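You operate a simulated robot arm through the tools that you are given. There is no shell and no other tool.

You are at the controls of a simulated two-armed robot. One attempt, no reset.

Task
Do the morning check of the empty chain hoist.
Fine: hoist key on, run the hook up until its limit lamp lights, push the hoist stop in, press the lower button to see that nothing moves, pull the stop out, then lower to 50 cm and turn the key off. Hands off the hook while it runs.

It is judged by the outcome, as a careful person would: the job done as asked, and still so three seconds after it is handed in. It fails if anything else is knocked over, pushed out of place, dropped, spilled or broken.

Robot
Two 7-joint arms with two-finger parallel grippers on one trunk that stands fixed in place. Base frame: the origin is at the foot of the trunk, x ahead of it, y to its left, z up. Readings come in mm, rad, newtons and seconds.
The left shoulder is at [26, 174, 1436], the right one opposite. With the tool pointing down near the work surface each hand reaches from about 180 to 660 mm from the base axis, measured 20 degrees to its own side. Payload 3.6 kg a hand.
Tool frame (each hand has its own): the origin (TCP) lies between the finger pads and is the grasp point; the fingertips stand 30 mm ahead of it; z points along the fingers, y is the line along which they close. The gripper opens to 110 mm. The fingers are 20 mm wide and 10 mm thick; the gripper's body (48 by 112 mm) begins 55 mm behind the TCP.
Orientation is told as [roll, pitch, yaw] about the base's x, y, z axes, in that order, counted from this pose: with the fingers straight down and closing along the base's y, the tool's x points along the base's -x, its y along +y and its z along -z.

Tools
- The arms move only by the tool nudge_tool. It takes "left_increments", "right_increments" or both (then of equal length, played together; a hand with none holds still); each is text: rows parted by semicolons, each of 7 numbers parted by spaces: the closure in counts, from 0 (fully open) to 255 (shut), then the shift along the base's x, y, z in units of 250 mm (1.0 is 250 mm), then the turn, a rotation vector about the base's x, y, z in units of 45 degrees (1.0 is 45 degrees). In form: hand x y z rx ry rz; .... A call has 1 to 20 rows; each row is the pose to reach, as a shift and turn from the pose commanded when the call began. A call with a number of a shift or a turn outside -1 to 1 is refused whole. Rows are played at 5 a second. More than 50 mm and 0.15 rad between two rows, or a gripper value outside its range, and nothing of the call is played. A pose out of reach is approached as far as the arm can. The call stops where the force on the tool passes 80 N (or 10 N more than at its start, if that is more) or the arm is blocked; 0.2 s more then pass. Each finger travels about 153 mm/s and halts on what it meets, pressing with about 31 N; the grip force reading is that of the motor and also rises with nothing between the fingers. The clock runs only during rows and for 0.2 s after the last one: add rows that repeat a pose to give the fingers time. The reply holds the time, the measured pose of the TCP, the force on the tool along the base axes, the opening and the grip force, in the units named above and with some noise, with the torque about the TCP (base axes, N m) and any sound that the robot's microphone picked up, and new pictures: "pictures" is both (left out), scene, wrist or none (wrist: the cameras of the hands that moved).
- Cameras (640 x 400 px; columns grow to the right, rows downward): "scene" is now at [103.7, 38.1, 1635.8]; the picture's right is [0.41, -0.91, 0.00], its down [-0.29, -0.13, -0.95] and it looks along [0.86, 0.39, -0.32] (base axes); focal length 327 px, centre (320, 200). "left" rides on the left gripper at [72, -17, -103] in its tool frame; the picture's right is [0.23, 0.97, 0.00], its down [-0.76, 0.18, -0.62] and it looks along [-0.61, 0.14, 0.78] (tool axes); focal length 222 px, centre (320, 200). "right" rides on the right gripper at [72, 17, -103] in its tool frame; the picture's right is [-0.23, 0.97, 0.00], its down [-0.76, -0.18, -0.62] and it looks along [-0.61, -0.14, 0.78] (tool axes); focal length 222 px, centre (320, 200). There is no depth. A picture from a camera that has moved, and an enlarged one, comes with that camera's place and axes in the base frame and with its lens.
- raise_lower(by): slides the trunk up (or, below 0, down) by that many mm; the arms and the scene camera ride with it, the base frame stays. It gives what a move gives, with no picture.
- pan_tilt(pan, tilt): turns the head with the scene camera to pan (to the left, within 1.501 rad either way) and tilt (down, from -0.506 to 1.204), counted from straight ahead of the robot. It gives what a move gives, and a new picture of the scene camera.
- enlarge(camera, box): a new picture of the part [left, top, right, bottom] of that camera's present view, enlarged. No time passes.
- close_job(): hands the job in; it is judged then, once.

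Nothing tells you positions but the pictures and the camera data. Unless the task says otherwise, let go and move clear before handing in.

The tools are called after "Emit:" by a JSON object that holds its "method" and its "body". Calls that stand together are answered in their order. nudge_tool: Moves the arms, as the interface text tells. Its arguments: {"type":"object","properties":{"left_increments":{"type":"string"},"right_increments":{"type":"string"},"pictures":{"type":"string","enum":["both","scene","wrist","none"]}},"required":[]} The other tools are called the same way: raise_lower (by) slides the trunk up or down; pan_tilt (pan, tilt) turns the head that bears the scene camera; enlarge (camera, box) takes an enlarged picture of a part of a camera's view; close_job () hands the job in.

At the start:

```text
time: 0.0
left_tcp_pos: [332.1, 463.2, 1556.0]
left_ee_rot: [0.0, -0.001, 0.001]
left_contact_force: [0.6, 0.2, 0.1]
left_moment: [0.02, 0.01, 0.03]
left_finger_gap: 110.3
left_finger_force: 0.0
right_tcp_pos: [348.0, 21.6, 1509.3]
right_ee_rot: [0.001, 0.003, -0.001]
right_contact_force: [1.4, -0.4, 0.3]
right_moment: [0.0, 0.01, -0.02]
right_finger_gap: 110.0
right_finger_force: 0.0
trunk travel left (down, up): [-550.0, 213.0]
head pan, tilt: [0.424, 0.328]
```

scene: 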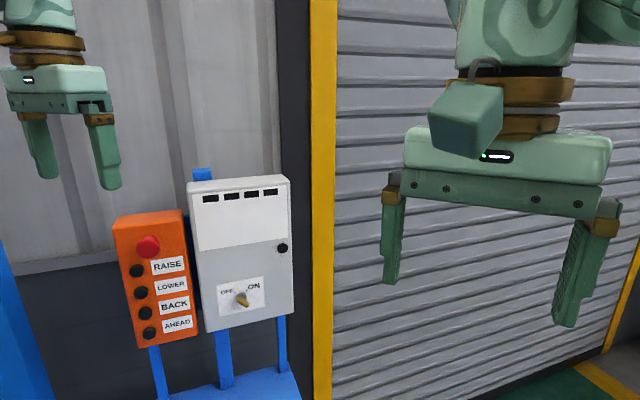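
right: 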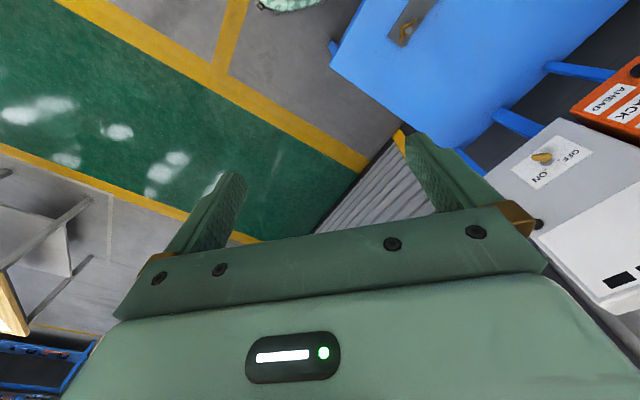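
left: 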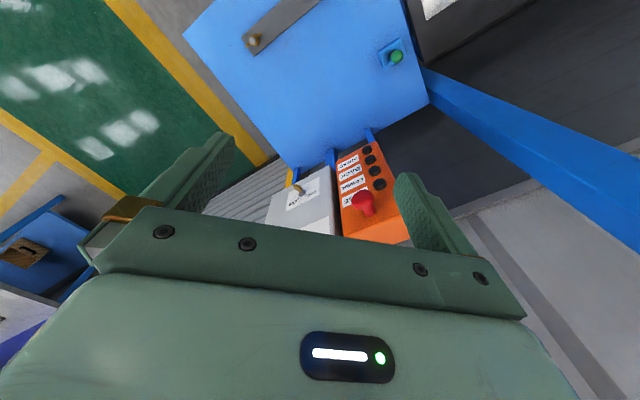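

I see an orange pendant (red stop, RAISE/LOWER/BACK/AHEAD) and a grey box with an OFF/ON key and lamps, standing on a blue table ahead-left. I'll look around first to find the hook, the limit lamp and the height scale.

Emit:
{"method": "enlarge", "body": {"camera": "scene", "box": [100, 160, 320, 360]}}

Emit:
{"method": "enlarge", "body": {"camera": "left", "box": [180, 0, 460, 240]}}

Emit:
{"method": "pan_tilt", "body": {"pan": 0.9, "tilt": 0.3}}

Emit:
{"method": "pan_tilt", "body": {"pan": 0.5, "tilt": 0.9}}

Emit:
{"method": "pan_tilt", "body": {"pan": -0.4, "tilt": 0.3}}

```text
2.00 times, centred on (210, 260) of scene
camera zoom: at [103.7, 38.1, 1635.8], right [0.41, -0.91, 0.0], down [-0.29, -0.13, -0.95], along [0.86, 0.39, -0.32], focal length 654 px, centre (540, 80)
```

zoom: 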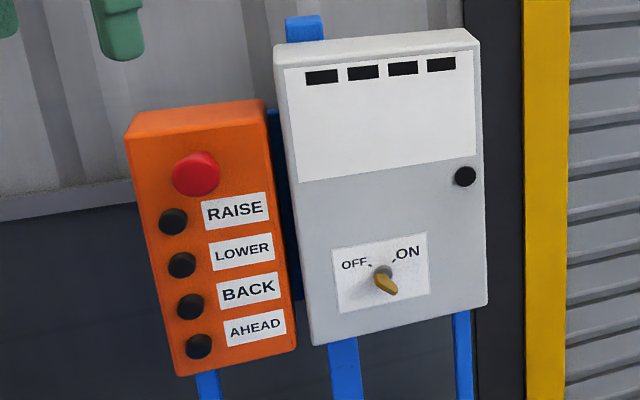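

```text
1.67 times, centred on (320, 120) of left
camera zoom: at [259.3, 446.4, 1658.6], right [-0.23, 0.97, 0.0], down [0.76, 0.18, 0.62], along [0.61, 0.14, -0.78], focal length 370 px, centre (320, 333)
```

zoom: 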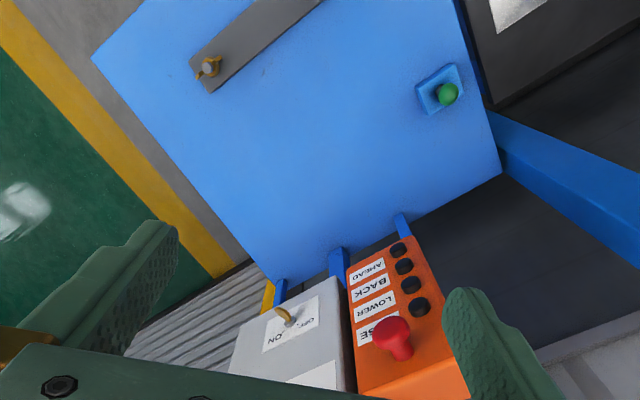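

```text
time: 0.9
left_tcp_pos: [331.2, 462.7, 1555.0]
left_ee_rot: [-0.001, -0.001, 0.001]
left_contact_force: [0.2, 0.5, -0.9]
left_moment: [0.0, -0.01, -0.02]
left_finger_gap: 110.1
left_finger_force: 0.2
right_tcp_pos: [348.5, 23.0, 1509.0]
right_ee_rot: [0.002, 0.0, -0.003]
right_contact_force: [0.5, -0.6, -0.7]
right_moment: [-0.01, 0.01, 0.01]
right_finger_gap: 109.9
right_finger_force: 0.2
trunk travel left (down, up): [-550.0, 213.0]
head pan, tilt: [0.901, 0.3]
camera scene: at [76.8, 72.8, 1638.4], right [0.78, -0.62, 0.0], down [-0.18, -0.23, -0.96], along [0.59, 0.75, -0.3], focal length 327 px, centre (320, 200)
```

scene: 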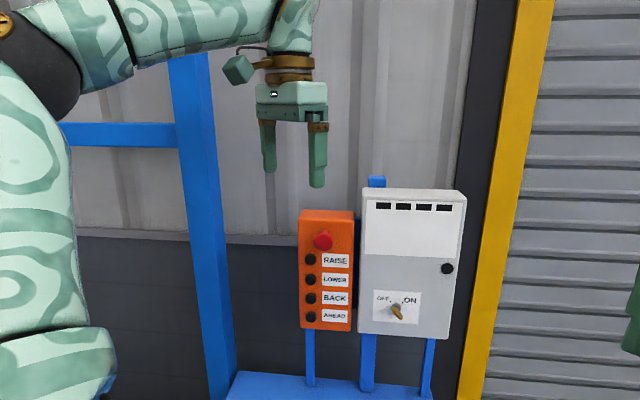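

```text
time: 1.9
left_tcp_pos: [332.7, 462.6, 1554.9]
left_ee_rot: [0.002, 0.0, 0.002]
left_contact_force: [0.4, 0.3, 0.0]
left_moment: [-0.04, 0.02, -0.01]
left_finger_gap: 110.0
left_finger_force: 0.1
right_tcp_pos: [347.9, 23.1, 1509.2]
right_ee_rot: [0.002, 0.001, -0.002]
right_contact_force: [0.3, 0.0, -0.7]
right_moment: [0.0, 0.03, 0.01]
right_finger_gap: 109.8
right_finger_force: 0.1
trunk travel left (down, up): [-550.0, 213.0]
head pan, tilt: [0.499, 0.901]
camera scene: at [85.0, 35.9, 1586.2], right [0.48, -0.88, 0.0], down [-0.69, -0.38, -0.62], along [0.55, 0.3, -0.78], focal length 327 px, centre (320, 200)
```

scene: 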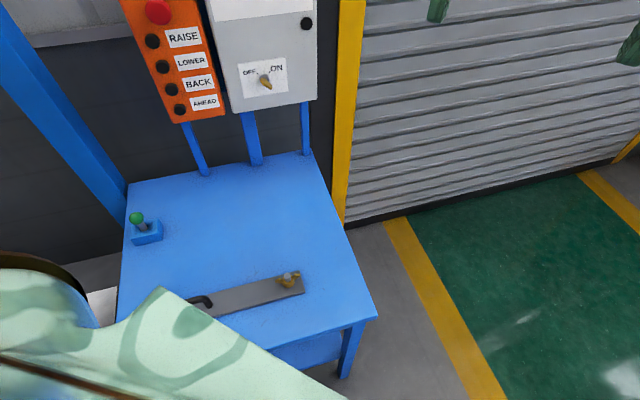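

```text
time: 3.1
left_tcp_pos: [331.3, 464.5, 1555.6]
left_ee_rot: [0.0, 0.0, -0.002]
left_contact_force: [0.4, 0.1, -0.8]
left_moment: [0.0, 0.0, -0.03]
left_finger_gap: 110.0
left_finger_force: 0.0
right_tcp_pos: [346.8, 22.6, 1508.3]
right_ee_rot: [0.001, 0.001, -0.003]
right_contact_force: [0.3, -0.2, -0.1]
right_moment: [-0.03, -0.02, -0.01]
right_finger_gap: 110.0
right_finger_force: 0.1
trunk travel left (down, up): [-550.0, 213.0]
head pan, tilt: [-0.4, 0.3]
camera scene: at [104.8, -36.5, 1638.4], right [-0.39, -0.92, 0.0], down [-0.27, 0.11, -0.96], along [0.88, -0.37, -0.3], focal length 327 px, centre (320, 200)
```

scene: 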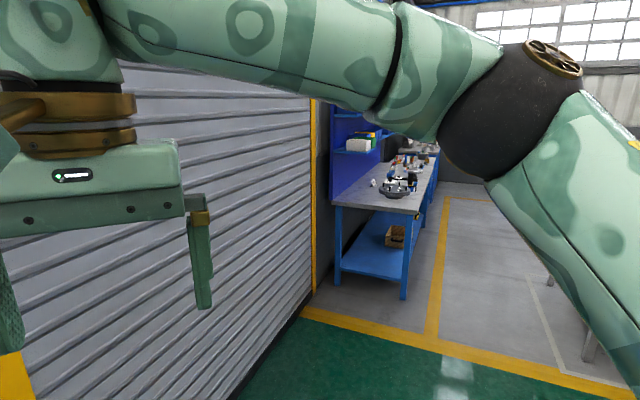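

No hook or chain in sight yet. I keep looking around: up, left, right and down.

Emit:
{"method": "pan_tilt", "body": {"pan": 0.5, "tilt": -0.45}}

Emit:
{"method": "pan_tilt", "body": {"pan": 1.45, "tilt": 0.0}}

Emit:
{"method": "pan_tilt", "body": {"pan": 1.45, "tilt": 0.8}}

Emit:
{"method": "pan_tilt", "body": {"pan": -1.2, "tilt": 0.2}}

Emit:
{"method": "pan_tilt", "body": {"pan": -0.5, "tilt": -0.3}}

Emit:
{"method": "pan_tilt", "body": {"pan": 0.0, "tilt": 0.9}}

```text
time: 4.3
left_tcp_pos: [331.4, 462.3, 1556.0]
left_ee_rot: [0.0, -0.001, -0.001]
left_contact_force: [-0.2, -0.2, -0.4]
left_moment: [0.01, -0.01, -0.05]
left_finger_gap: 110.0
left_finger_force: 0.2
right_tcp_pos: [347.5, 22.9, 1509.3]
right_ee_rot: [0.002, 0.003, -0.002]
right_contact_force: [0.5, -0.1, -0.8]
right_moment: [-0.01, 0.0, -0.02]
right_finger_gap: 110.1
right_finger_force: 0.0
trunk travel left (down, up): [-550.0, 213.0]
head pan, tilt: [0.499, -0.45]
camera scene: at [80.4, 33.3, 1702.8], right [0.48, -0.88, 0.0], down [0.38, 0.21, -0.9], along [0.79, 0.43, 0.43], focal length 327 px, centre (320, 200)
```

scene: 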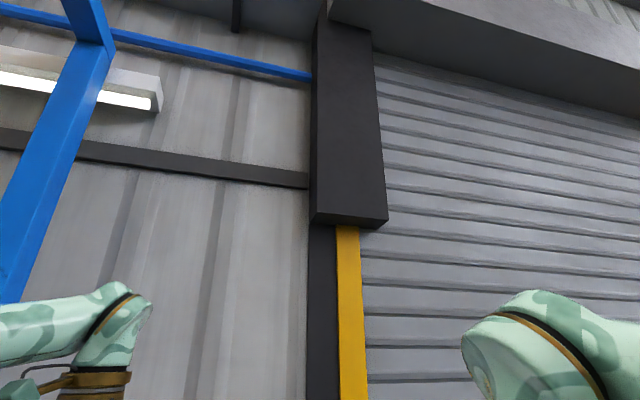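

```text
time: 5.5
left_tcp_pos: [332.7, 463.6, 1555.5]
left_ee_rot: [0.0, 0.0, 0.002]
left_contact_force: [0.1, 0.6, 0.0]
left_moment: [-0.01, -0.01, 0.01]
left_finger_gap: 110.2
left_finger_force: 0.2
right_tcp_pos: [347.9, 22.2, 1508.7]
right_ee_rot: [0.003, 0.002, -0.002]
right_contact_force: [0.2, 0.5, 1.1]
right_moment: [0.01, -0.01, 0.03]
right_finger_gap: 109.9
right_finger_force: 0.0
trunk travel left (down, up): [-550.0, 213.0]
head pan, tilt: [1.45, 0.0]
camera scene: at [29.6, 89.1, 1666.2], right [0.99, -0.12, 0.0], down [0.0, 0.0, -1.0], along [0.12, 0.99, 0.0], focal length 327 px, centre (320, 200)
```

scene: 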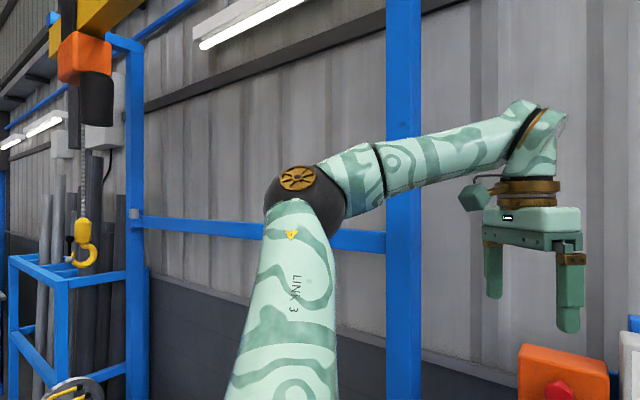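

```text
time: 6.7
left_tcp_pos: [331.6, 463.6, 1556.5]
left_ee_rot: [0.0, 0.0, -0.001]
left_contact_force: [0.2, -0.7, 0.9]
left_moment: [0.03, 0.03, 0.0]
left_finger_gap: 109.9
left_finger_force: 0.0
right_tcp_pos: [347.6, 22.2, 1507.5]
right_ee_rot: [0.002, 0.004, -0.003]
right_contact_force: [0.4, -0.9, 0.5]
right_moment: [0.02, 0.0, 0.02]
right_finger_gap: 110.0
right_finger_force: 0.1
trunk travel left (down, up): [-550.0, 213.0]
head pan, tilt: [1.45, 0.799]
camera scene: at [28.4, 79.9, 1594.1], right [0.99, -0.12, 0.0], down [-0.09, -0.71, -0.7], along [0.08, 0.69, -0.72], focal length 327 px, centre (320, 200)
```

scene: 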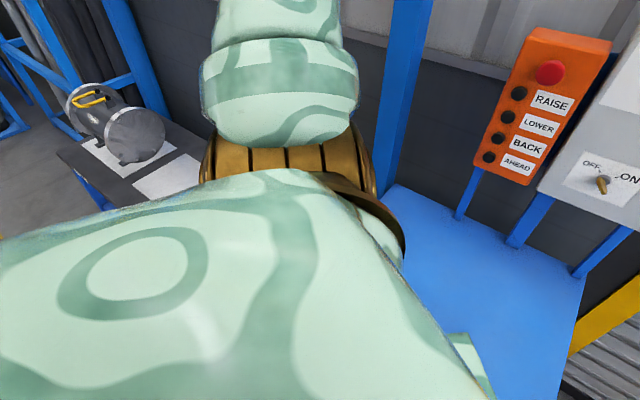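

```text
time: 9.1
left_tcp_pos: [332.4, 463.8, 1555.4]
left_ee_rot: [0.0, 0.001, -0.001]
left_contact_force: [-0.2, 0.4, 0.0]
left_moment: [0.0, 0.02, 0.03]
left_finger_gap: 110.0
left_finger_force: 0.0
right_tcp_pos: [347.7, 22.1, 1508.6]
right_ee_rot: [0.001, 0.002, -0.001]
right_contact_force: [0.7, -0.3, 0.0]
right_moment: [0.04, 0.0, -0.06]
right_finger_gap: 109.9
right_finger_force: 0.0
trunk travel left (down, up): [-550.0, 213.0]
head pan, tilt: [-1.201, 0.201]
camera scene: at [52.5, -87.1, 1647.7], right [-0.93, -0.36, 0.0], down [-0.07, 0.19, -0.98], along [0.35, -0.91, -0.2], focal length 327 px, centre (320, 200)
```

scene: 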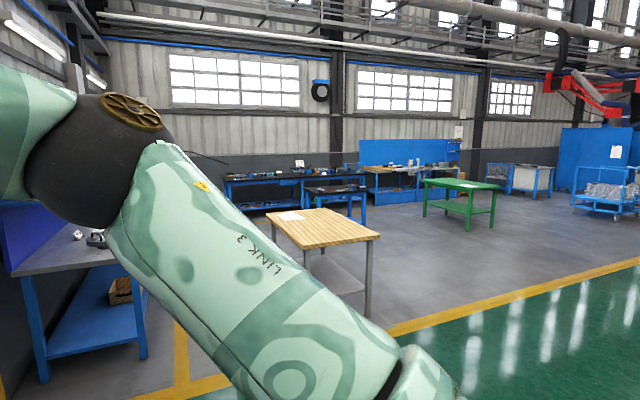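

```text
time: 10.1
left_tcp_pos: [332.6, 463.6, 1555.6]
left_ee_rot: [-0.001, 0.001, -0.001]
left_contact_force: [-0.1, 0.0, 1.0]
left_moment: [0.01, 0.01, 0.01]
left_finger_gap: 110.0
left_finger_force: 0.1
right_tcp_pos: [347.7, 22.9, 1508.7]
right_ee_rot: [0.002, 0.002, -0.001]
right_contact_force: [0.0, 0.3, -0.7]
right_moment: [-0.01, -0.01, 0.0]
right_finger_gap: 110.2
right_finger_force: 0.1
trunk travel left (down, up): [-550.0, 213.0]
head pan, tilt: [-0.499, -0.3]
camera scene: at [87.7, -38.0, 1691.6], right [-0.48, -0.88, 0.0], down [0.26, -0.14, -0.96], along [0.84, -0.46, 0.29], focal length 327 px, centre (320, 200)
```

scene: 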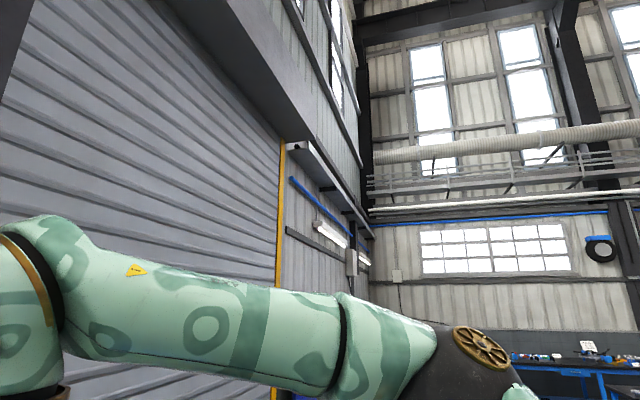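

```text
time: 11.5
left_tcp_pos: [331.5, 462.9, 1556.4]
left_ee_rot: [-0.001, -0.001, -0.001]
left_contact_force: [-0.5, 0.9, 0.0]
left_moment: [0.02, 0.0, 0.0]
left_finger_gap: 109.9
left_finger_force: 0.1
right_tcp_pos: [346.5, 22.9, 1508.8]
right_ee_rot: [0.003, 0.001, -0.003]
right_contact_force: [-0.1, -0.3, -0.2]
right_moment: [0.01, -0.02, 0.03]
right_finger_gap: 110.0
right_finger_force: 0.1
trunk travel left (down, up): [-550.0, 213.0]
head pan, tilt: [0.0, 0.901]
camera scene: at [94.2, -0.3, 1586.2], right [0.0, -1.0, 0.0], down [-0.78, 0.0, -0.62], along [0.62, 0.0, -0.78], focal length 327 px, centre (320, 200)
```

scene: 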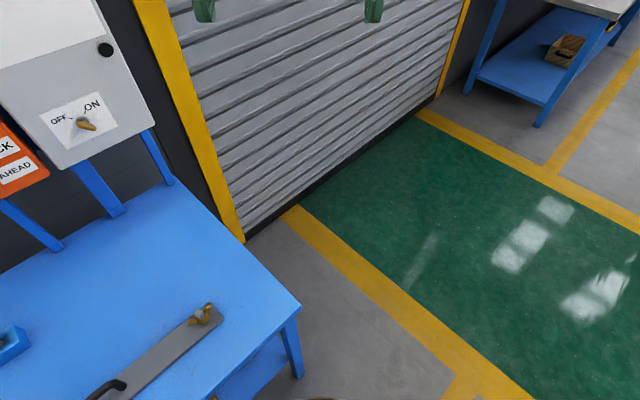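

The hoist hangs to the left: orange hoist body with chain and yellow hook, over a work bench. I'll look at it closer, looking for its limit lamp and a height scale.

Emit:
{"method": "pan_tilt", "body": {"pan": 1.5, "tilt": 0.0}}

Emit:
{"method": "enlarge", "body": {"camera": "scene", "box": [0, 0, 240, 150]}}

Emit:
{"method": "enlarge", "body": {"camera": "scene", "box": [0, 150, 240, 300]}}

Emit:
{"method": "pan_tilt", "body": {"pan": 1.5, "tilt": 0.5}}

Emit:
{"method": "enlarge", "body": {"camera": "scene", "box": [0, 0, 240, 200]}}

Emit:
{"method": "pan_tilt", "body": {"pan": 1.5, "tilt": -0.5}}

```text
time: 13.1
left_tcp_pos: [331.2, 464.3, 1555.8]
left_ee_rot: [0.001, 0.001, -0.001]
left_contact_force: [0.2, -1.2, 0.2]
left_moment: [-0.04, 0.01, -0.02]
left_finger_gap: 110.1
left_finger_force: 0.0
right_tcp_pos: [348.8, 23.8, 1509.0]
right_ee_rot: [0.001, 0.002, -0.002]
right_contact_force: [0.1, 1.0, 0.6]
right_moment: [-0.02, 0.02, -0.01]
right_finger_gap: 109.7
right_finger_force: 0.1
trunk travel left (down, up): [-550.0, 213.0]
head pan, tilt: [1.499, 0.0]
camera scene: at [25.2, 89.5, 1666.1], right [1.0, -0.07, 0.0], down [0.0, 0.0, -1.0], along [0.07, 1.0, 0.0], focal length 327 px, centre (320, 200)
```

scene: 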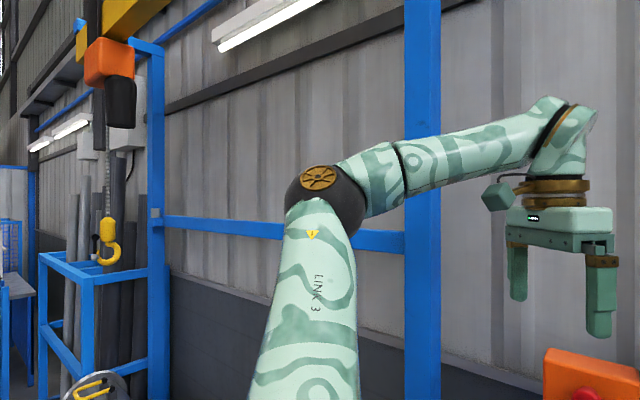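

```text
2.67 times, centred on (120, 75) of scene
camera zoom: at [25.2, 89.5, 1666.1], right [1.0, -0.07, 0.0], down [0.0, 0.0, -1.0], along [0.07, 1.0, 0.0], focal length 873 px, centre (853, 533)
```

zoom: 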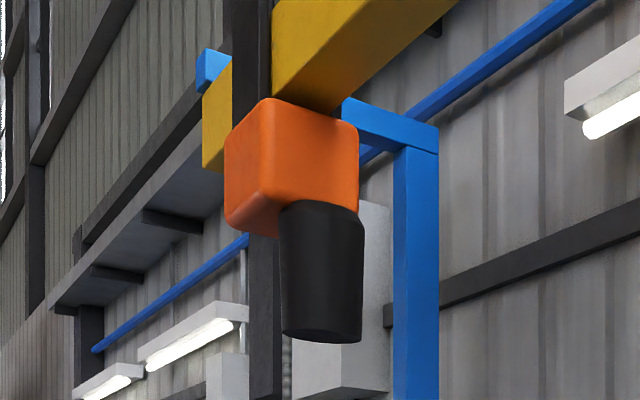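

```text
2.67 times, centred on (120, 225) of scene
camera zoom: at [25.2, 89.5, 1666.1], right [1.0, -0.07, 0.0], down [0.0, 0.0, -1.0], along [0.07, 1.0, 0.0], focal length 873 px, centre (853, 133)
```

zoom: 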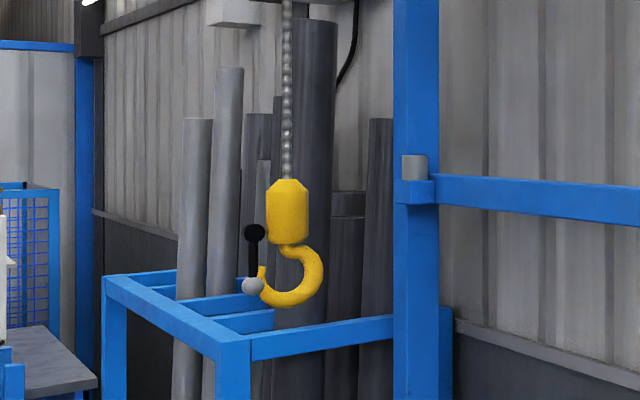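

```text
time: 14.1
left_tcp_pos: [332.1, 463.3, 1556.4]
left_ee_rot: [-0.001, 0.0, -0.001]
left_contact_force: [-0.3, -0.1, 0.3]
left_moment: [0.0, 0.01, 0.0]
left_finger_gap: 109.9
left_finger_force: 0.0
right_tcp_pos: [349.5, 22.2, 1509.7]
right_ee_rot: [0.003, 0.002, -0.003]
right_contact_force: [0.1, -0.3, 0.9]
right_moment: [0.03, -0.01, -0.01]
right_finger_gap: 110.1
right_finger_force: 0.0
trunk travel left (down, up): [-550.0, 213.0]
head pan, tilt: [1.499, 0.499]
camera scene: at [25.2, 90.5, 1620.1], right [1.0, -0.07, 0.0], down [-0.03, -0.48, -0.88], along [0.06, 0.88, -0.48], focal length 327 px, centre (320, 200)
```

scene: 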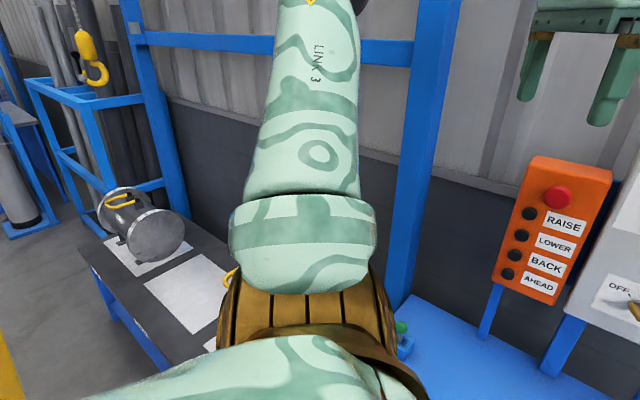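

```text
2.00 times, centred on (120, 100) of scene
camera zoom: at [25.2, 90.5, 1620.1], right [1.0, -0.07, 0.0], down [-0.03, -0.48, -0.88], along [0.06, 0.88, -0.48], focal length 654 px, centre (720, 400)
```

zoom: 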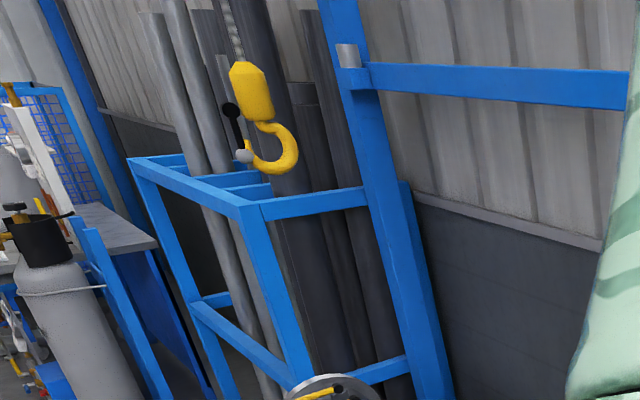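

```text
time: 15.3
left_tcp_pos: [332.6, 463.7, 1556.0]
left_ee_rot: [0.0, 0.0, 0.0]
left_contact_force: [0.7, 0.3, -0.2]
left_moment: [0.0, -0.02, 0.01]
left_finger_gap: 110.2
left_finger_force: 0.0
right_tcp_pos: [347.6, 22.9, 1508.5]
right_ee_rot: [0.003, 0.002, -0.002]
right_contact_force: [0.3, -0.2, -0.4]
right_moment: [0.03, 0.02, 0.02]
right_finger_gap: 109.7
right_finger_force: 0.0
trunk travel left (down, up): [-550.0, 213.0]
head pan, tilt: [1.499, -0.499]
camera scene: at [23.5, 66.7, 1706.1], right [1.0, -0.07, 0.0], down [0.03, 0.48, -0.88], along [0.06, 0.88, 0.48], focal length 327 px, centre (320, 200)
```

scene: 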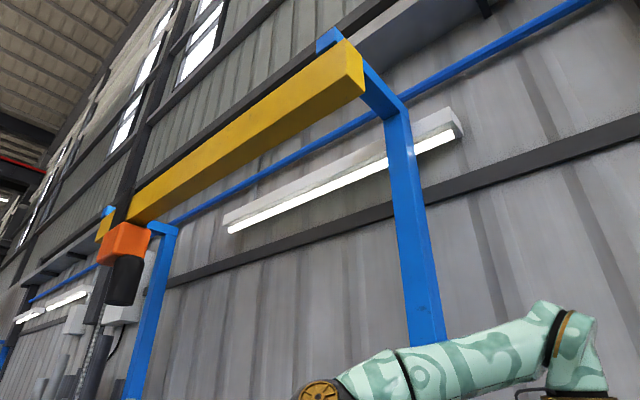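

The hook hangs about 1.5 m off to the left, well clear of the hands. By triangulation, the panel faces the robot at 45°: stop at about (489, 579, 1343), RAISE (487, 626, 1281), LOWER (486, 624, 1230) and the key at (623, 476, 1165). I'll look at the key more closely and start turning the left hand to point at the panel.

Emit:
{"method": "pan_tilt", "body": {"pan": 0.7, "tilt": 0.4}}

Emit:
{"method": "enlarge", "body": {"camera": "scene", "box": [320, 240, 400, 290]}}

Emit:
{"method": "enlarge", "body": {"camera": "scene", "box": [220, 130, 400, 242]}}

Emit:
{"method": "nudge_tool", "body": {"left_increments": "0 0 0 0 0 0 0.167; 0 0 0 0 0 0 0.333; 0 0 0 0 0 0 0.5; 0 0 0 0 0 0 0.667; 0 0 0 0 0 0 0.833; 0 0 0 0 0 0 1.0", "pictures": "both"}}

```text
time: 16.5
left_tcp_pos: [331.7, 463.6, 1557.3]
left_ee_rot: [0.001, 0.0, 0.0]
left_contact_force: [0.3, -0.6, -0.4]
left_moment: [0.02, 0.02, -0.04]
left_finger_gap: 110.0
left_finger_force: 0.1
right_tcp_pos: [346.8, 22.5, 1509.5]
right_ee_rot: [0.002, 0.003, -0.001]
right_contact_force: [-1.1, -0.3, -0.7]
right_moment: [-0.01, -0.01, -0.01]
right_finger_gap: 109.9
right_finger_force: 0.1
trunk travel left (down, up): [-550.0, 213.0]
head pan, tilt: [0.7, 0.4]
camera scene: at [89.5, 59.5, 1629.2], right [0.64, -0.76, 0.0], down [-0.3, -0.25, -0.92], along [0.7, 0.59, -0.39], focal length 327 px, centre (320, 200)
```

scene: 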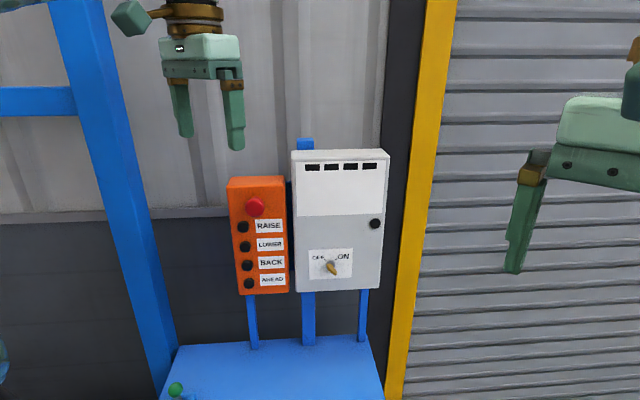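

```text
8.00 times, centred on (360, 265) of scene
camera zoom: at [89.5, 59.5, 1629.2], right [0.64, -0.76, 0.0], down [-0.3, -0.25, -0.92], along [0.7, 0.59, -0.39], focal length 2618 px, centre (0, -320)
```

zoom: 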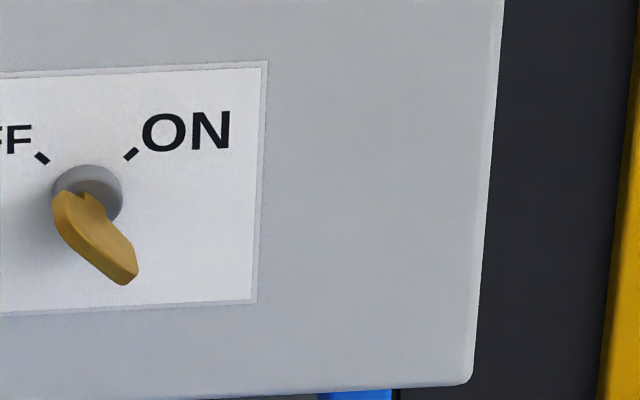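

```text
3.56 times, centred on (310, 186) of scene
camera zoom: at [89.5, 59.5, 1629.2], right [0.64, -0.76, 0.0], down [-0.3, -0.25, -0.92], along [0.7, 0.59, -0.39], focal length 1164 px, centre (356, 250)
```

zoom: 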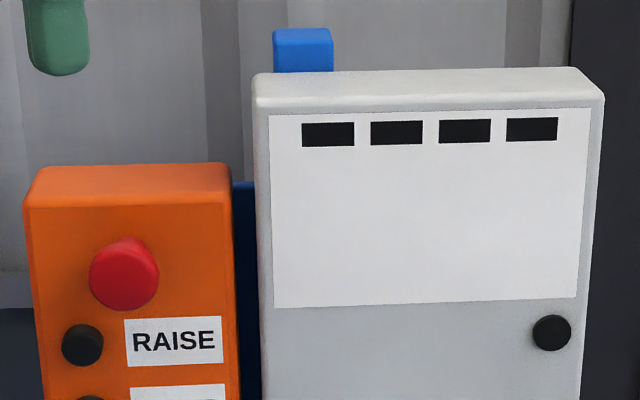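

```text
time: 17.9
left_tcp_pos: [333.2, 491.6, 1560.9]
left_ee_rot: [-0.001, 0.006, 0.785]
left_contact_force: [0.9, -0.7, 0.4]
left_moment: [-0.07, 0.03, 0.0]
left_finger_gap: 110.0
left_finger_force: 0.2
left hand out of reach, approached as far as the arm can: row 6
right_tcp_pos: [348.5, 23.6, 1508.9]
right_ee_rot: [-0.001, 0.002, -0.001]
right_contact_force: [0.5, 0.2, -0.7]
right_moment: [-0.01, -0.01, 0.02]
right_finger_gap: 110.2
right_finger_force: 0.1
trunk travel left (down, up): [-550.0, 213.0]
head pan, tilt: [0.7, 0.4]
camera scene: at [90.0, 60.4, 1629.1], right [0.64, -0.77, 0.0], down [-0.3, -0.25, -0.92], along [0.7, 0.59, -0.39], focal length 327 px, centre (320, 200)
camera left: at [293.9, 428.9, 1663.1], right [-0.85, 0.53, 0.0], down [0.41, 0.67, 0.62], along [0.33, 0.52, -0.79], focal length 222 px, centre (320, 200)
```

scene: 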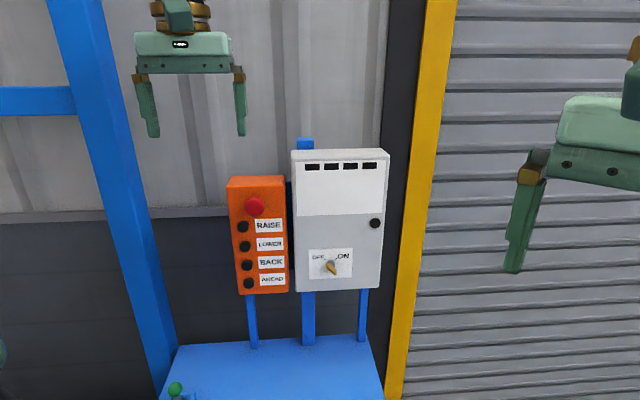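
left: 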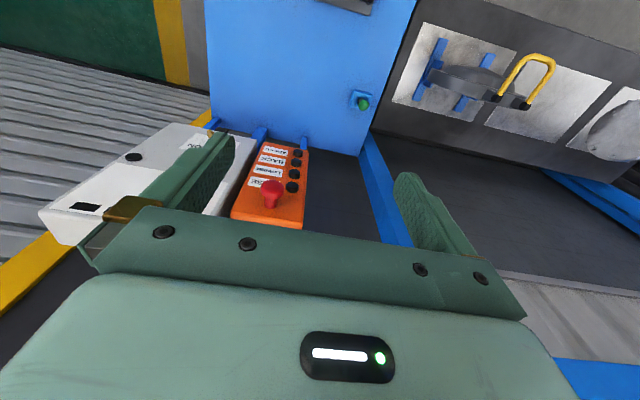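

The key blade now points to OFF (upper left), so it needs a 90° turn clockwise to ON. I'll lower the left hand in front of the panel while pitching it toward horizontal.

Emit:
{"method": "nudge_tool", "body": {"left_increments": "0 0.03 -0.04 -0.09 0.1 -0.1 0; 0 0.06 -0.08 -0.18 0.2 -0.2 0; 0 0.09 -0.12 -0.27 0.3 -0.3 0; 0 0.12 -0.16 -0.36 0.4 -0.4 0; 0 0.15 -0.2 -0.45 0.5 -0.5 0; 0 0.18 -0.24 -0.54 0.6 -0.6 0; 0 0.21 -0.28 -0.63 0.707 -0.707 0; 0 0.24 -0.32 -0.72 0.707 -0.707 0", "pictures": "both"}}

```text
time: 19.7
left_tcp_pos: [418.2, 399.3, 1394.4]
left_ee_rot: [0.015, -0.859, 0.694]
left_contact_force: [-8.8, 1.0, -4.8]
left_moment: [0.04, -0.6, -0.14]
left_finger_gap: 109.9
left_finger_force: 0.0
left hand out of reach, approached as far as the arm can: row 1, 2, 3, 4, 5, 6
right_tcp_pos: [345.7, 15.7, 1511.1]
right_ee_rot: [0.006, 0.0, -0.002]
right_contact_force: [0.5, -0.3, -0.9]
right_moment: [0.07, -0.04, -0.03]
right_finger_gap: 110.0
right_finger_force: 0.0
trunk travel left (down, up): [-550.0, 213.0]
head pan, tilt: [0.7, 0.4]
camera scene: at [87.3, 51.8, 1629.6], right [0.64, -0.76, 0.0], down [-0.3, -0.25, -0.92], along [0.7, 0.6, -0.39], focal length 327 px, centre (320, 200)
camera left: at [333.2, 305.6, 1406.9], right [-0.75, 0.65, -0.16], down [-0.09, 0.14, 0.99], along [0.66, 0.75, -0.05], focal length 222 px, centre (320, 200)
```

scene: 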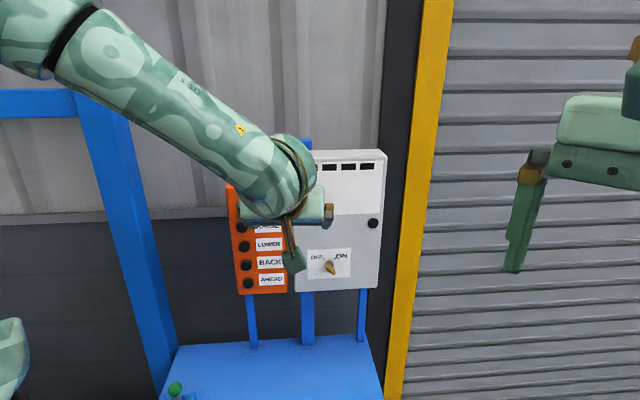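
left: 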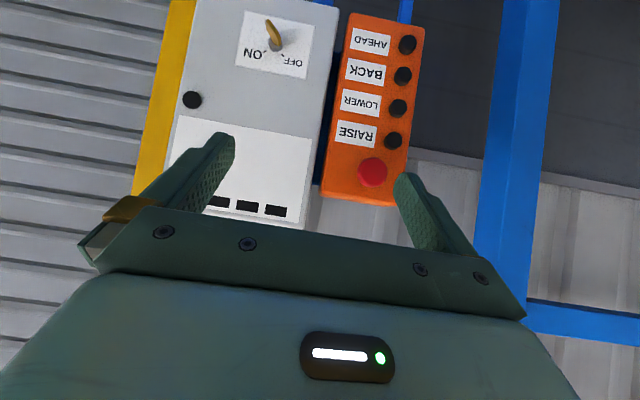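

The wrist camera now sees the panel well (upside down). Next I finish the pitch to horizontal and move in front of the key box.

Emit:
{"method": "nudge_tool", "body": {"left_increments": "0 0.05 -0.02 -0.06 0.1 -0.1 0; 0 0.1 -0.04 -0.12 0.2 -0.2 0; 0 0.15 -0.06 -0.18 0.3 -0.3 0; 0 0.2 -0.08 -0.25 0.4 -0.4 0; 0 0.25 -0.1 -0.31 0.5 -0.5 0; 0 0.3 -0.12 -0.37 0.6 -0.6 0; 0 0.36 -0.14 -0.44 0.707 -0.707 0; 0 0.426 -0.152 -0.504 0.707 -0.707 0; 0 0.426 -0.152 -0.504 0.707 -0.707 0; 0 0.426 -0.152 -0.504 0.707 -0.707 0", "pictures": "both"}}

```text
time: 21.9
left_tcp_pos: [510.2, 422.0, 1322.6]
left_ee_rot: [0.539, -1.571, 0.246]
left_contact_force: [0.2, 0.7, -0.4]
left_moment: [-0.02, 0.01, 0.0]
left_finger_gap: 109.8
left_finger_force: 0.1
left hand out of reach, approached as far as the arm can: row 4, 5, 6, 7, 8, 9, 10
right_tcp_pos: [347.3, 22.7, 1507.1]
right_ee_rot: [0.002, 0.001, -0.004]
right_contact_force: [0.2, -0.3, 0.6]
right_moment: [0.02, 0.01, 0.0]
right_finger_gap: 109.9
right_finger_force: 0.0
trunk travel left (down, up): [-550.0, 213.0]
head pan, tilt: [0.7, 0.4]
camera scene: at [89.2, 59.4, 1629.2], right [0.64, -0.76, 0.0], down [-0.3, -0.25, -0.92], along [0.7, 0.59, -0.39], focal length 327 px, centre (320, 200)
camera left: at [448.8, 336.6, 1250.0], right [-0.69, 0.69, -0.23], down [-0.56, -0.31, 0.76], along [0.46, 0.65, 0.61], focal length 222 px, centre (320, 200)
```

scene: 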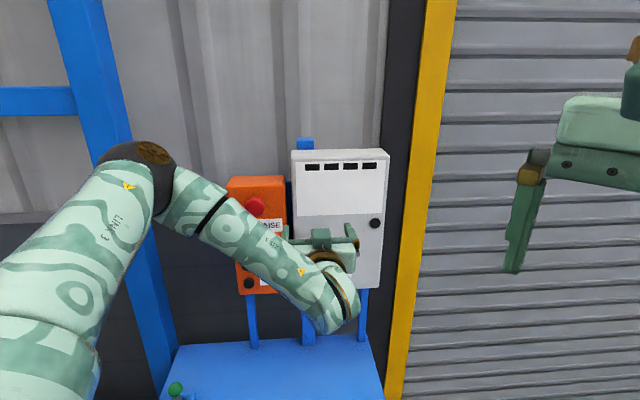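
left: 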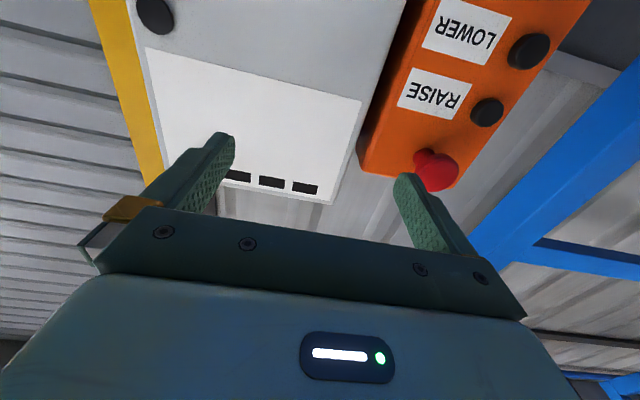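

The hand is horizontal and square to the panel, but its position lags the command (joint limits). I'll check where the commanded pose sits with a null move.

Emit:
{"method": "nudge_tool", "body": {"left_increments": "0 0 0 0 0 0 0; 0 0 0 0 0 0 0", "pictures": "none"}}

```text
time: 22.5
left_tcp_pos: [511.5, 420.6, 1323.0]
left_ee_rot: [0.568, -1.565, 0.216]
left_contact_force: [0.8, 0.9, 0.1]
left_moment: [-0.06, 0.02, -0.02]
left_finger_gap: 110.1
left_finger_force: 0.0
right_tcp_pos: [348.8, 21.9, 1508.9]
right_ee_rot: [0.001, 0.001, 0.0]
right_contact_force: [0.8, -0.4, 0.3]
right_moment: [0.02, 0.01, 0.0]
right_finger_gap: 110.1
right_finger_force: 0.0
trunk travel left (down, up): [-550.0, 213.0]
head pan, tilt: [0.7, 0.4]
```

The commanded pose follows what was reached. Now I try moving down in front of the key.

Emit:
{"method": "nudge_tool", "body": {"left_increments": "0 0.03 0 -0.09 0 0 0; 0 0.06 0 -0.18 0 0 0; 0 0.09 0 -0.27 0 0 0; 0 0.12 -0.01 -0.36 0 0 0; 0 0.15 -0.02 -0.45 0 0 0; 0 0.18 -0.03 -0.54 0 0 0; 0 0.204 -0.03 -0.63 0 0 0; 0 0.204 -0.03 -0.63 0 0 0", "pictures": "both"}}

```text
time: 24.3
left_tcp_pos: [548.8, 454.0, 1296.4]
left_ee_rot: [0.475, -1.567, 0.309]
left_contact_force: [0.0, -0.2, -0.1]
left_moment: [-0.01, -0.04, 0.0]
left_finger_gap: 110.2
left_finger_force: 0.1
left hand out of reach, approached as far as the arm can: row 1, 2, 3, 4, 5, 6, 7, 8
right_tcp_pos: [347.7, 22.5, 1508.5]
right_ee_rot: [0.003, 0.001, -0.002]
right_contact_force: [0.5, 0.2, 0.2]
right_moment: [0.01, -0.03, 0.01]
right_finger_gap: 110.0
right_finger_force: 0.0
trunk travel left (down, up): [-550.0, 213.0]
head pan, tilt: [0.7, 0.4]
camera scene: at [89.8, 59.3, 1629.1], right [0.64, -0.76, 0.0], down [-0.3, -0.25, -0.92], along [0.7, 0.59, -0.39], focal length 327 px, centre (320, 200)
camera left: at [486.8, 369.9, 1224.2], right [-0.69, 0.69, -0.23], down [-0.56, -0.31, 0.76], along [0.46, 0.65, 0.6], focal length 222 px, centre (320, 200)
```

scene: 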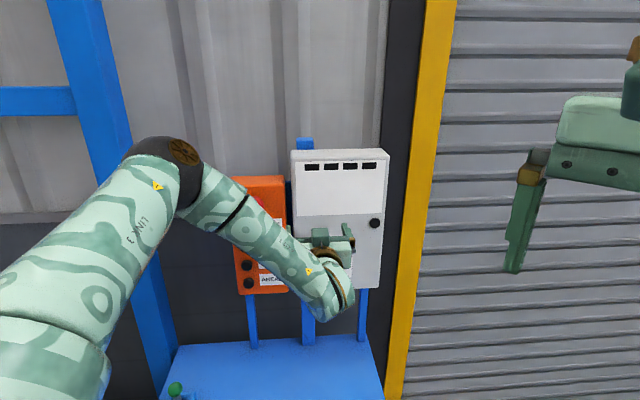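
left: 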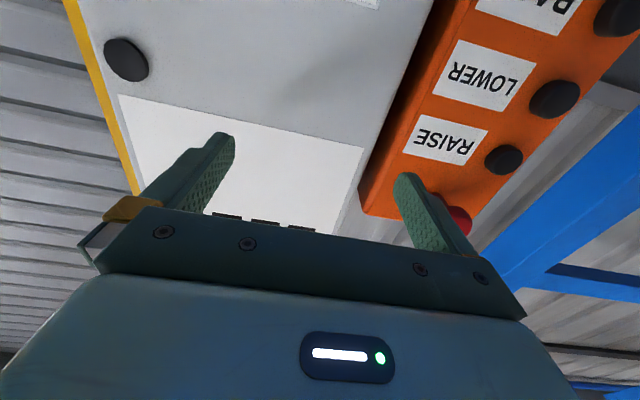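

The wrist hits its limit at this height, so I'll back off a little and lower the trunk so the horizontal hand can reach the key row.

Emit:
{"method": "nudge_tool", "body": {"left_increments": "0 -0.05 -0.05 0.04 0 0 0; 0 -0.1 -0.09 0.075 0 0 0; 0 -0.152 -0.132 0.108 0 0 0; 0 -0.152 -0.132 0.108 0 0 0", "pictures": "none"}}

Emit:
{"method": "raise_lower", "body": {"by": -170}}

Emit:
{"method": "pan_tilt", "body": {"pan": 0.75, "tilt": 0.25}}

Emit:
{"method": "enlarge", "body": {"camera": "left", "box": [0, 0, 640, 400]}}

```text
time: 25.3
left_tcp_pos: [510.7, 426.3, 1318.9]
left_ee_rot: [0.469, -1.567, 0.314]
left_contact_force: [-0.6, 0.3, -1.0]
left_moment: [0.02, 0.01, 0.0]
left_finger_gap: 110.1
left_finger_force: 0.1
left hand out of reach, approached as far as the arm can: row 3, 4
right_tcp_pos: [349.7, 22.6, 1509.6]
right_ee_rot: [0.002, 0.002, -0.001]
right_contact_force: [0.7, -0.2, -0.1]
right_moment: [-0.01, 0.01, 0.03]
right_finger_gap: 110.1
right_finger_force: 0.1
trunk travel left (down, up): [-550.0, 213.0]
head pan, tilt: [0.7, 0.4]
```

```text
time: 27.2
left_tcp_pos: [507.7, 425.1, 1148.4]
left_ee_rot: [-1.465, -1.572, 2.251]
left_contact_force: [0.1, -0.2, 0.0]
left_moment: [-0.01, 0.02, -0.01]
left_finger_gap: 110.0
left_finger_force: 0.0
right_tcp_pos: [347.4, 22.4, 1339.7]
right_ee_rot: [0.002, 0.002, -0.002]
right_contact_force: [0.7, -0.4, -0.2]
right_moment: [0.0, -0.02, -0.02]
right_finger_gap: 110.0
right_finger_force: 0.0
trunk travel left (down, up): [-380.0, 383.0]
head pan, tilt: [0.7, 0.4]
```

```text
time: 27.9
left_tcp_pos: [507.7, 425.9, 1147.6]
left_ee_rot: [0.049, -1.571, 0.735]
left_contact_force: [-0.1, -0.1, 0.1]
left_moment: [-0.01, 0.01, 0.01]
left_finger_gap: 110.2
left_finger_force: 0.0
right_tcp_pos: [347.4, 22.2, 1338.8]
right_ee_rot: [0.0, 0.002, -0.001]
right_contact_force: [0.4, 0.2, 0.6]
right_moment: [-0.02, 0.0, 0.03]
right_finger_gap: 110.1
right_finger_force: 0.0
trunk travel left (down, up): [-380.0, 383.0]
head pan, tilt: [0.75, 0.25]
camera scene: at [120.0, 63.3, 1471.9], right [0.68, -0.73, 0.0], down [-0.18, -0.17, -0.97], along [0.71, 0.66, -0.25], focal length 327 px, centre (320, 200)
```

scene: 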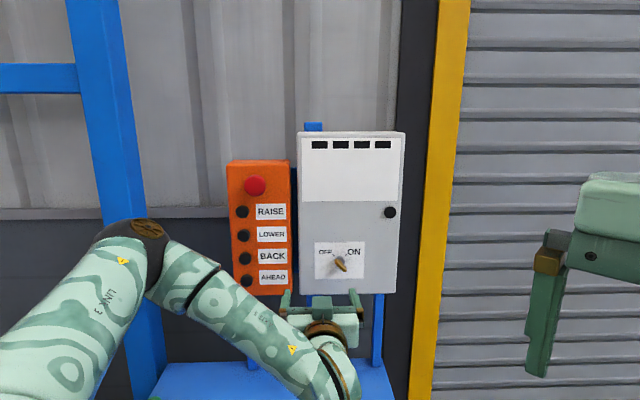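

```text
1.00 times, centred on (320, 200) of left (not enlarged: the box is as wide or as high as the picture)
camera zoom: at [446.7, 341.0, 1074.5], right [-0.69, 0.69, -0.23], down [-0.57, -0.31, 0.76], along [0.45, 0.65, 0.61], focal length 222 px, centre (320, 200)
```

zoom: 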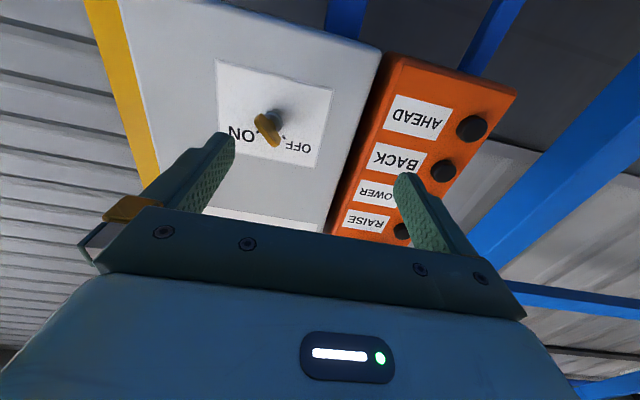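

Good view of the panel from both cameras now. I'll zoom in on the key with both to place its hub and blade.

Emit:
{"method": "enlarge", "body": {"camera": "left", "box": [210, 70, 330, 145]}}

Emit:
{"method": "enlarge", "body": {"camera": "scene", "box": [300, 235, 380, 285]}}

Emit:
{"method": "enlarge", "body": {"camera": "scene", "box": [220, 120, 420, 245]}}

```text
5.33 times, centred on (270, 108) of left
camera zoom: at [446.7, 341.0, 1074.5], right [-0.69, 0.69, -0.23], down [-0.57, -0.31, 0.76], along [0.45, 0.65, 0.61], focal length 1185 px, centre (587, 693)
```

zoom: 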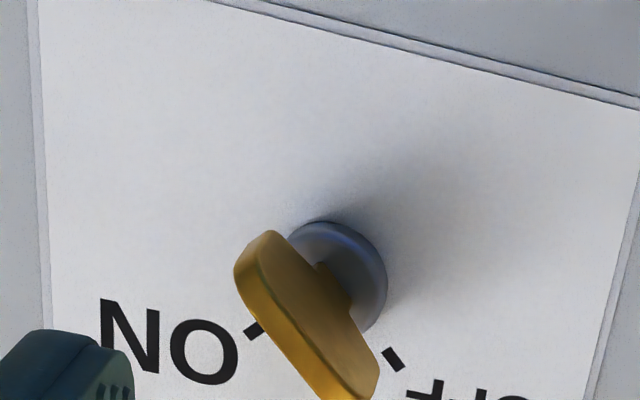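

```text
8.00 times, centred on (340, 260) of scene
camera zoom: at [120.0, 63.3, 1471.9], right [0.68, -0.73, 0.0], down [-0.18, -0.17, -0.97], along [0.71, 0.66, -0.25], focal length 2618 px, centre (160, -280)
```

zoom: 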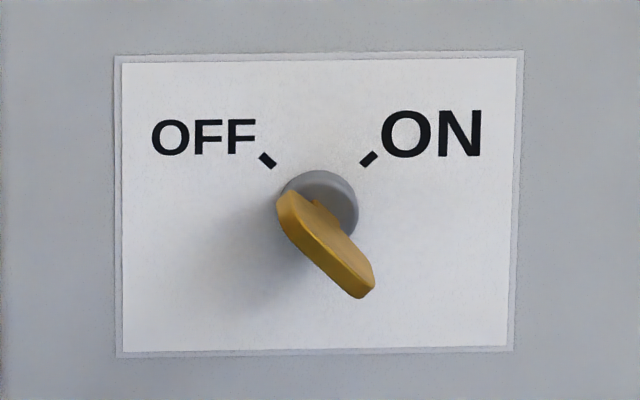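

```text
3.20 times, centred on (320, 182) of scene
camera zoom: at [120.0, 63.3, 1471.9], right [0.68, -0.73, 0.0], down [-0.18, -0.17, -0.97], along [0.71, 0.66, -0.25], focal length 1047 px, centre (320, 256)
```

zoom: 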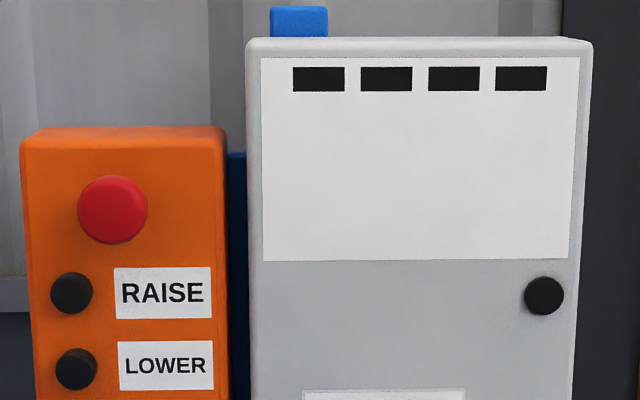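

Key axis is at about d=764–789 mm along the approach direction: (614, 466, 1165) at the blade's outer edge, (633, 484, 1165) at the hub. I'll roll the hand −45° so the fingers straddle the blade, and stop 70 mm short.

Emit:
{"method": "nudge_tool", "body": {"left_increments": "60 0.03 -0.01 0.01 -0.118 -0.118 0; 120 0.06 -0.02 0.02 -0.236 -0.236 0; 130 0.1 -0.03 0.03 -0.354 -0.354 0; 130 0.14 -0.04 0.04 -0.471 -0.471 0; 130 0.18 -0.045 0.055 -0.589 -0.589 0; 130 0.218 -0.048 0.069 -0.707 -0.707 0; 130 0.218 -0.048 0.069 -0.707 -0.707 0", "pictures": "both"}}

```text
time: 29.5
left_tcp_pos: [569.1, 495.8, 1271.1]
left_ee_rot: [-1.565, -0.787, 2.35]
left_contact_force: [0.4, -0.1, 0.7]
left_moment: [-0.02, -0.01, 0.0]
left_finger_gap: 54.1
left_finger_force: 0.1
left hand out of reach, approached as far as the arm can: row 1, 2, 3, 4, 5, 6, 7
right_tcp_pos: [347.8, 22.6, 1339.1]
right_ee_rot: [0.002, 0.002, -0.002]
right_contact_force: [0.3, -0.3, 0.6]
right_moment: [0.0, 0.0, 0.01]
right_finger_gap: 109.8
right_finger_force: 0.0
trunk travel left (down, up): [-380.0, 383.0]
head pan, tilt: [0.75, 0.25]
camera scene: at [120.1, 63.2, 1471.9], right [0.68, -0.73, 0.0], down [-0.18, -0.17, -0.97], along [0.71, 0.66, -0.25], focal length 327 px, centre (320, 200)
camera left: at [539.6, 377.5, 1231.6], right [-0.38, 0.37, -0.85], down [-0.91, 0.03, 0.42], along [0.18, 0.93, 0.33], focal length 222 px, centre (320, 200)
```

scene: 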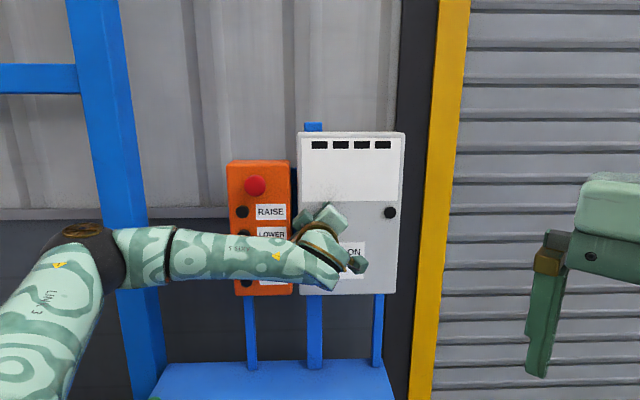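
left: 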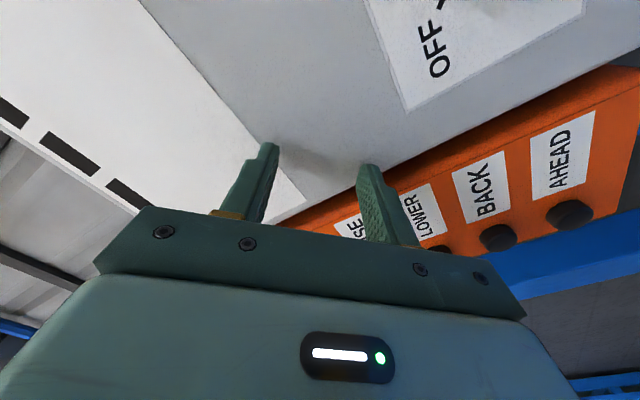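

The wrist limit pushed the hand higher and closer than asked (nothing touched). I'll back off from the panel, then lower the trunk further so the rolled hand can reach key height.

Emit:
{"method": "nudge_tool", "body": {"left_increments": "130 -0.04 -0.06 0.02 0 0 0; 130 -0.08 -0.12 0.04 0 0 0; 130 -0.12 -0.18 0.06 0 0 0; 130 -0.12 -0.18 0.06 0 0 0", "pictures": "none"}}

```text
time: 30.5
left_tcp_pos: [544.3, 464.4, 1301.8]
left_ee_rot: [-1.568, -0.789, 2.35]
left_contact_force: [-0.8, -0.7, -0.2]
left_moment: [0.01, 0.01, 0.01]
left_finger_gap: 54.0
left_finger_force: 0.1
left hand out of reach, approached as far as the arm can: row 1, 2, 3, 4
right_tcp_pos: [347.8, 22.9, 1338.5]
right_ee_rot: [-0.001, 0.002, -0.002]
right_contact_force: [0.2, -0.2, 0.3]
right_moment: [-0.06, 0.0, 0.0]
right_finger_gap: 110.0
right_finger_force: 0.1
trunk travel left (down, up): [-380.0, 383.0]
head pan, tilt: [0.75, 0.25]
```

Emit:
{"method": "raise_lower", "body": {"by": -100}}

Emit:
{"method": "pan_tilt", "body": {"pan": 0.8, "tilt": 0.3}}

```text
time: 31.9
left_tcp_pos: [543.6, 462.2, 1200.8]
left_ee_rot: [-1.571, -0.785, 2.355]
left_contact_force: [0.2, -0.7, -0.1]
left_moment: [-0.01, -0.02, -0.04]
left_finger_gap: 54.1
left_finger_force: 0.1
right_tcp_pos: [347.2, 23.0, 1239.0]
right_ee_rot: [0.001, 0.003, -0.002]
right_contact_force: [0.1, 0.6, 0.7]
right_moment: [-0.01, -0.02, -0.01]
right_finger_gap: 109.8
right_finger_force: 0.1
trunk travel left (down, up): [-280.0, 483.0]
head pan, tilt: [0.75, 0.25]
```

```text
time: 32.5
left_tcp_pos: [544.5, 462.0, 1201.3]
left_ee_rot: [-1.569, -0.786, 2.353]
left_contact_force: [-0.5, 0.2, 0.5]
left_moment: [0.02, -0.03, 0.01]
left_finger_gap: 53.9
left_finger_force: 0.1
right_tcp_pos: [349.2, 22.0, 1238.2]
right_ee_rot: [0.001, 0.001, -0.002]
right_contact_force: [-0.2, -0.2, -0.4]
right_moment: [-0.03, -0.03, 0.01]
right_finger_gap: 109.8
right_finger_force: 0.1
trunk travel left (down, up): [-280.0, 483.0]
head pan, tilt: [0.799, 0.3]
camera scene: at [154.2, 66.6, 1365.6], right [0.72, -0.7, 0.0], down [-0.21, -0.21, -0.96], along [0.67, 0.68, -0.3], focal length 327 px, centre (320, 200)
```

scene: 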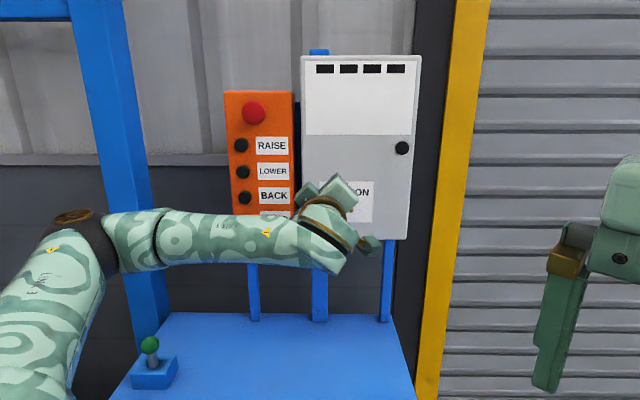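

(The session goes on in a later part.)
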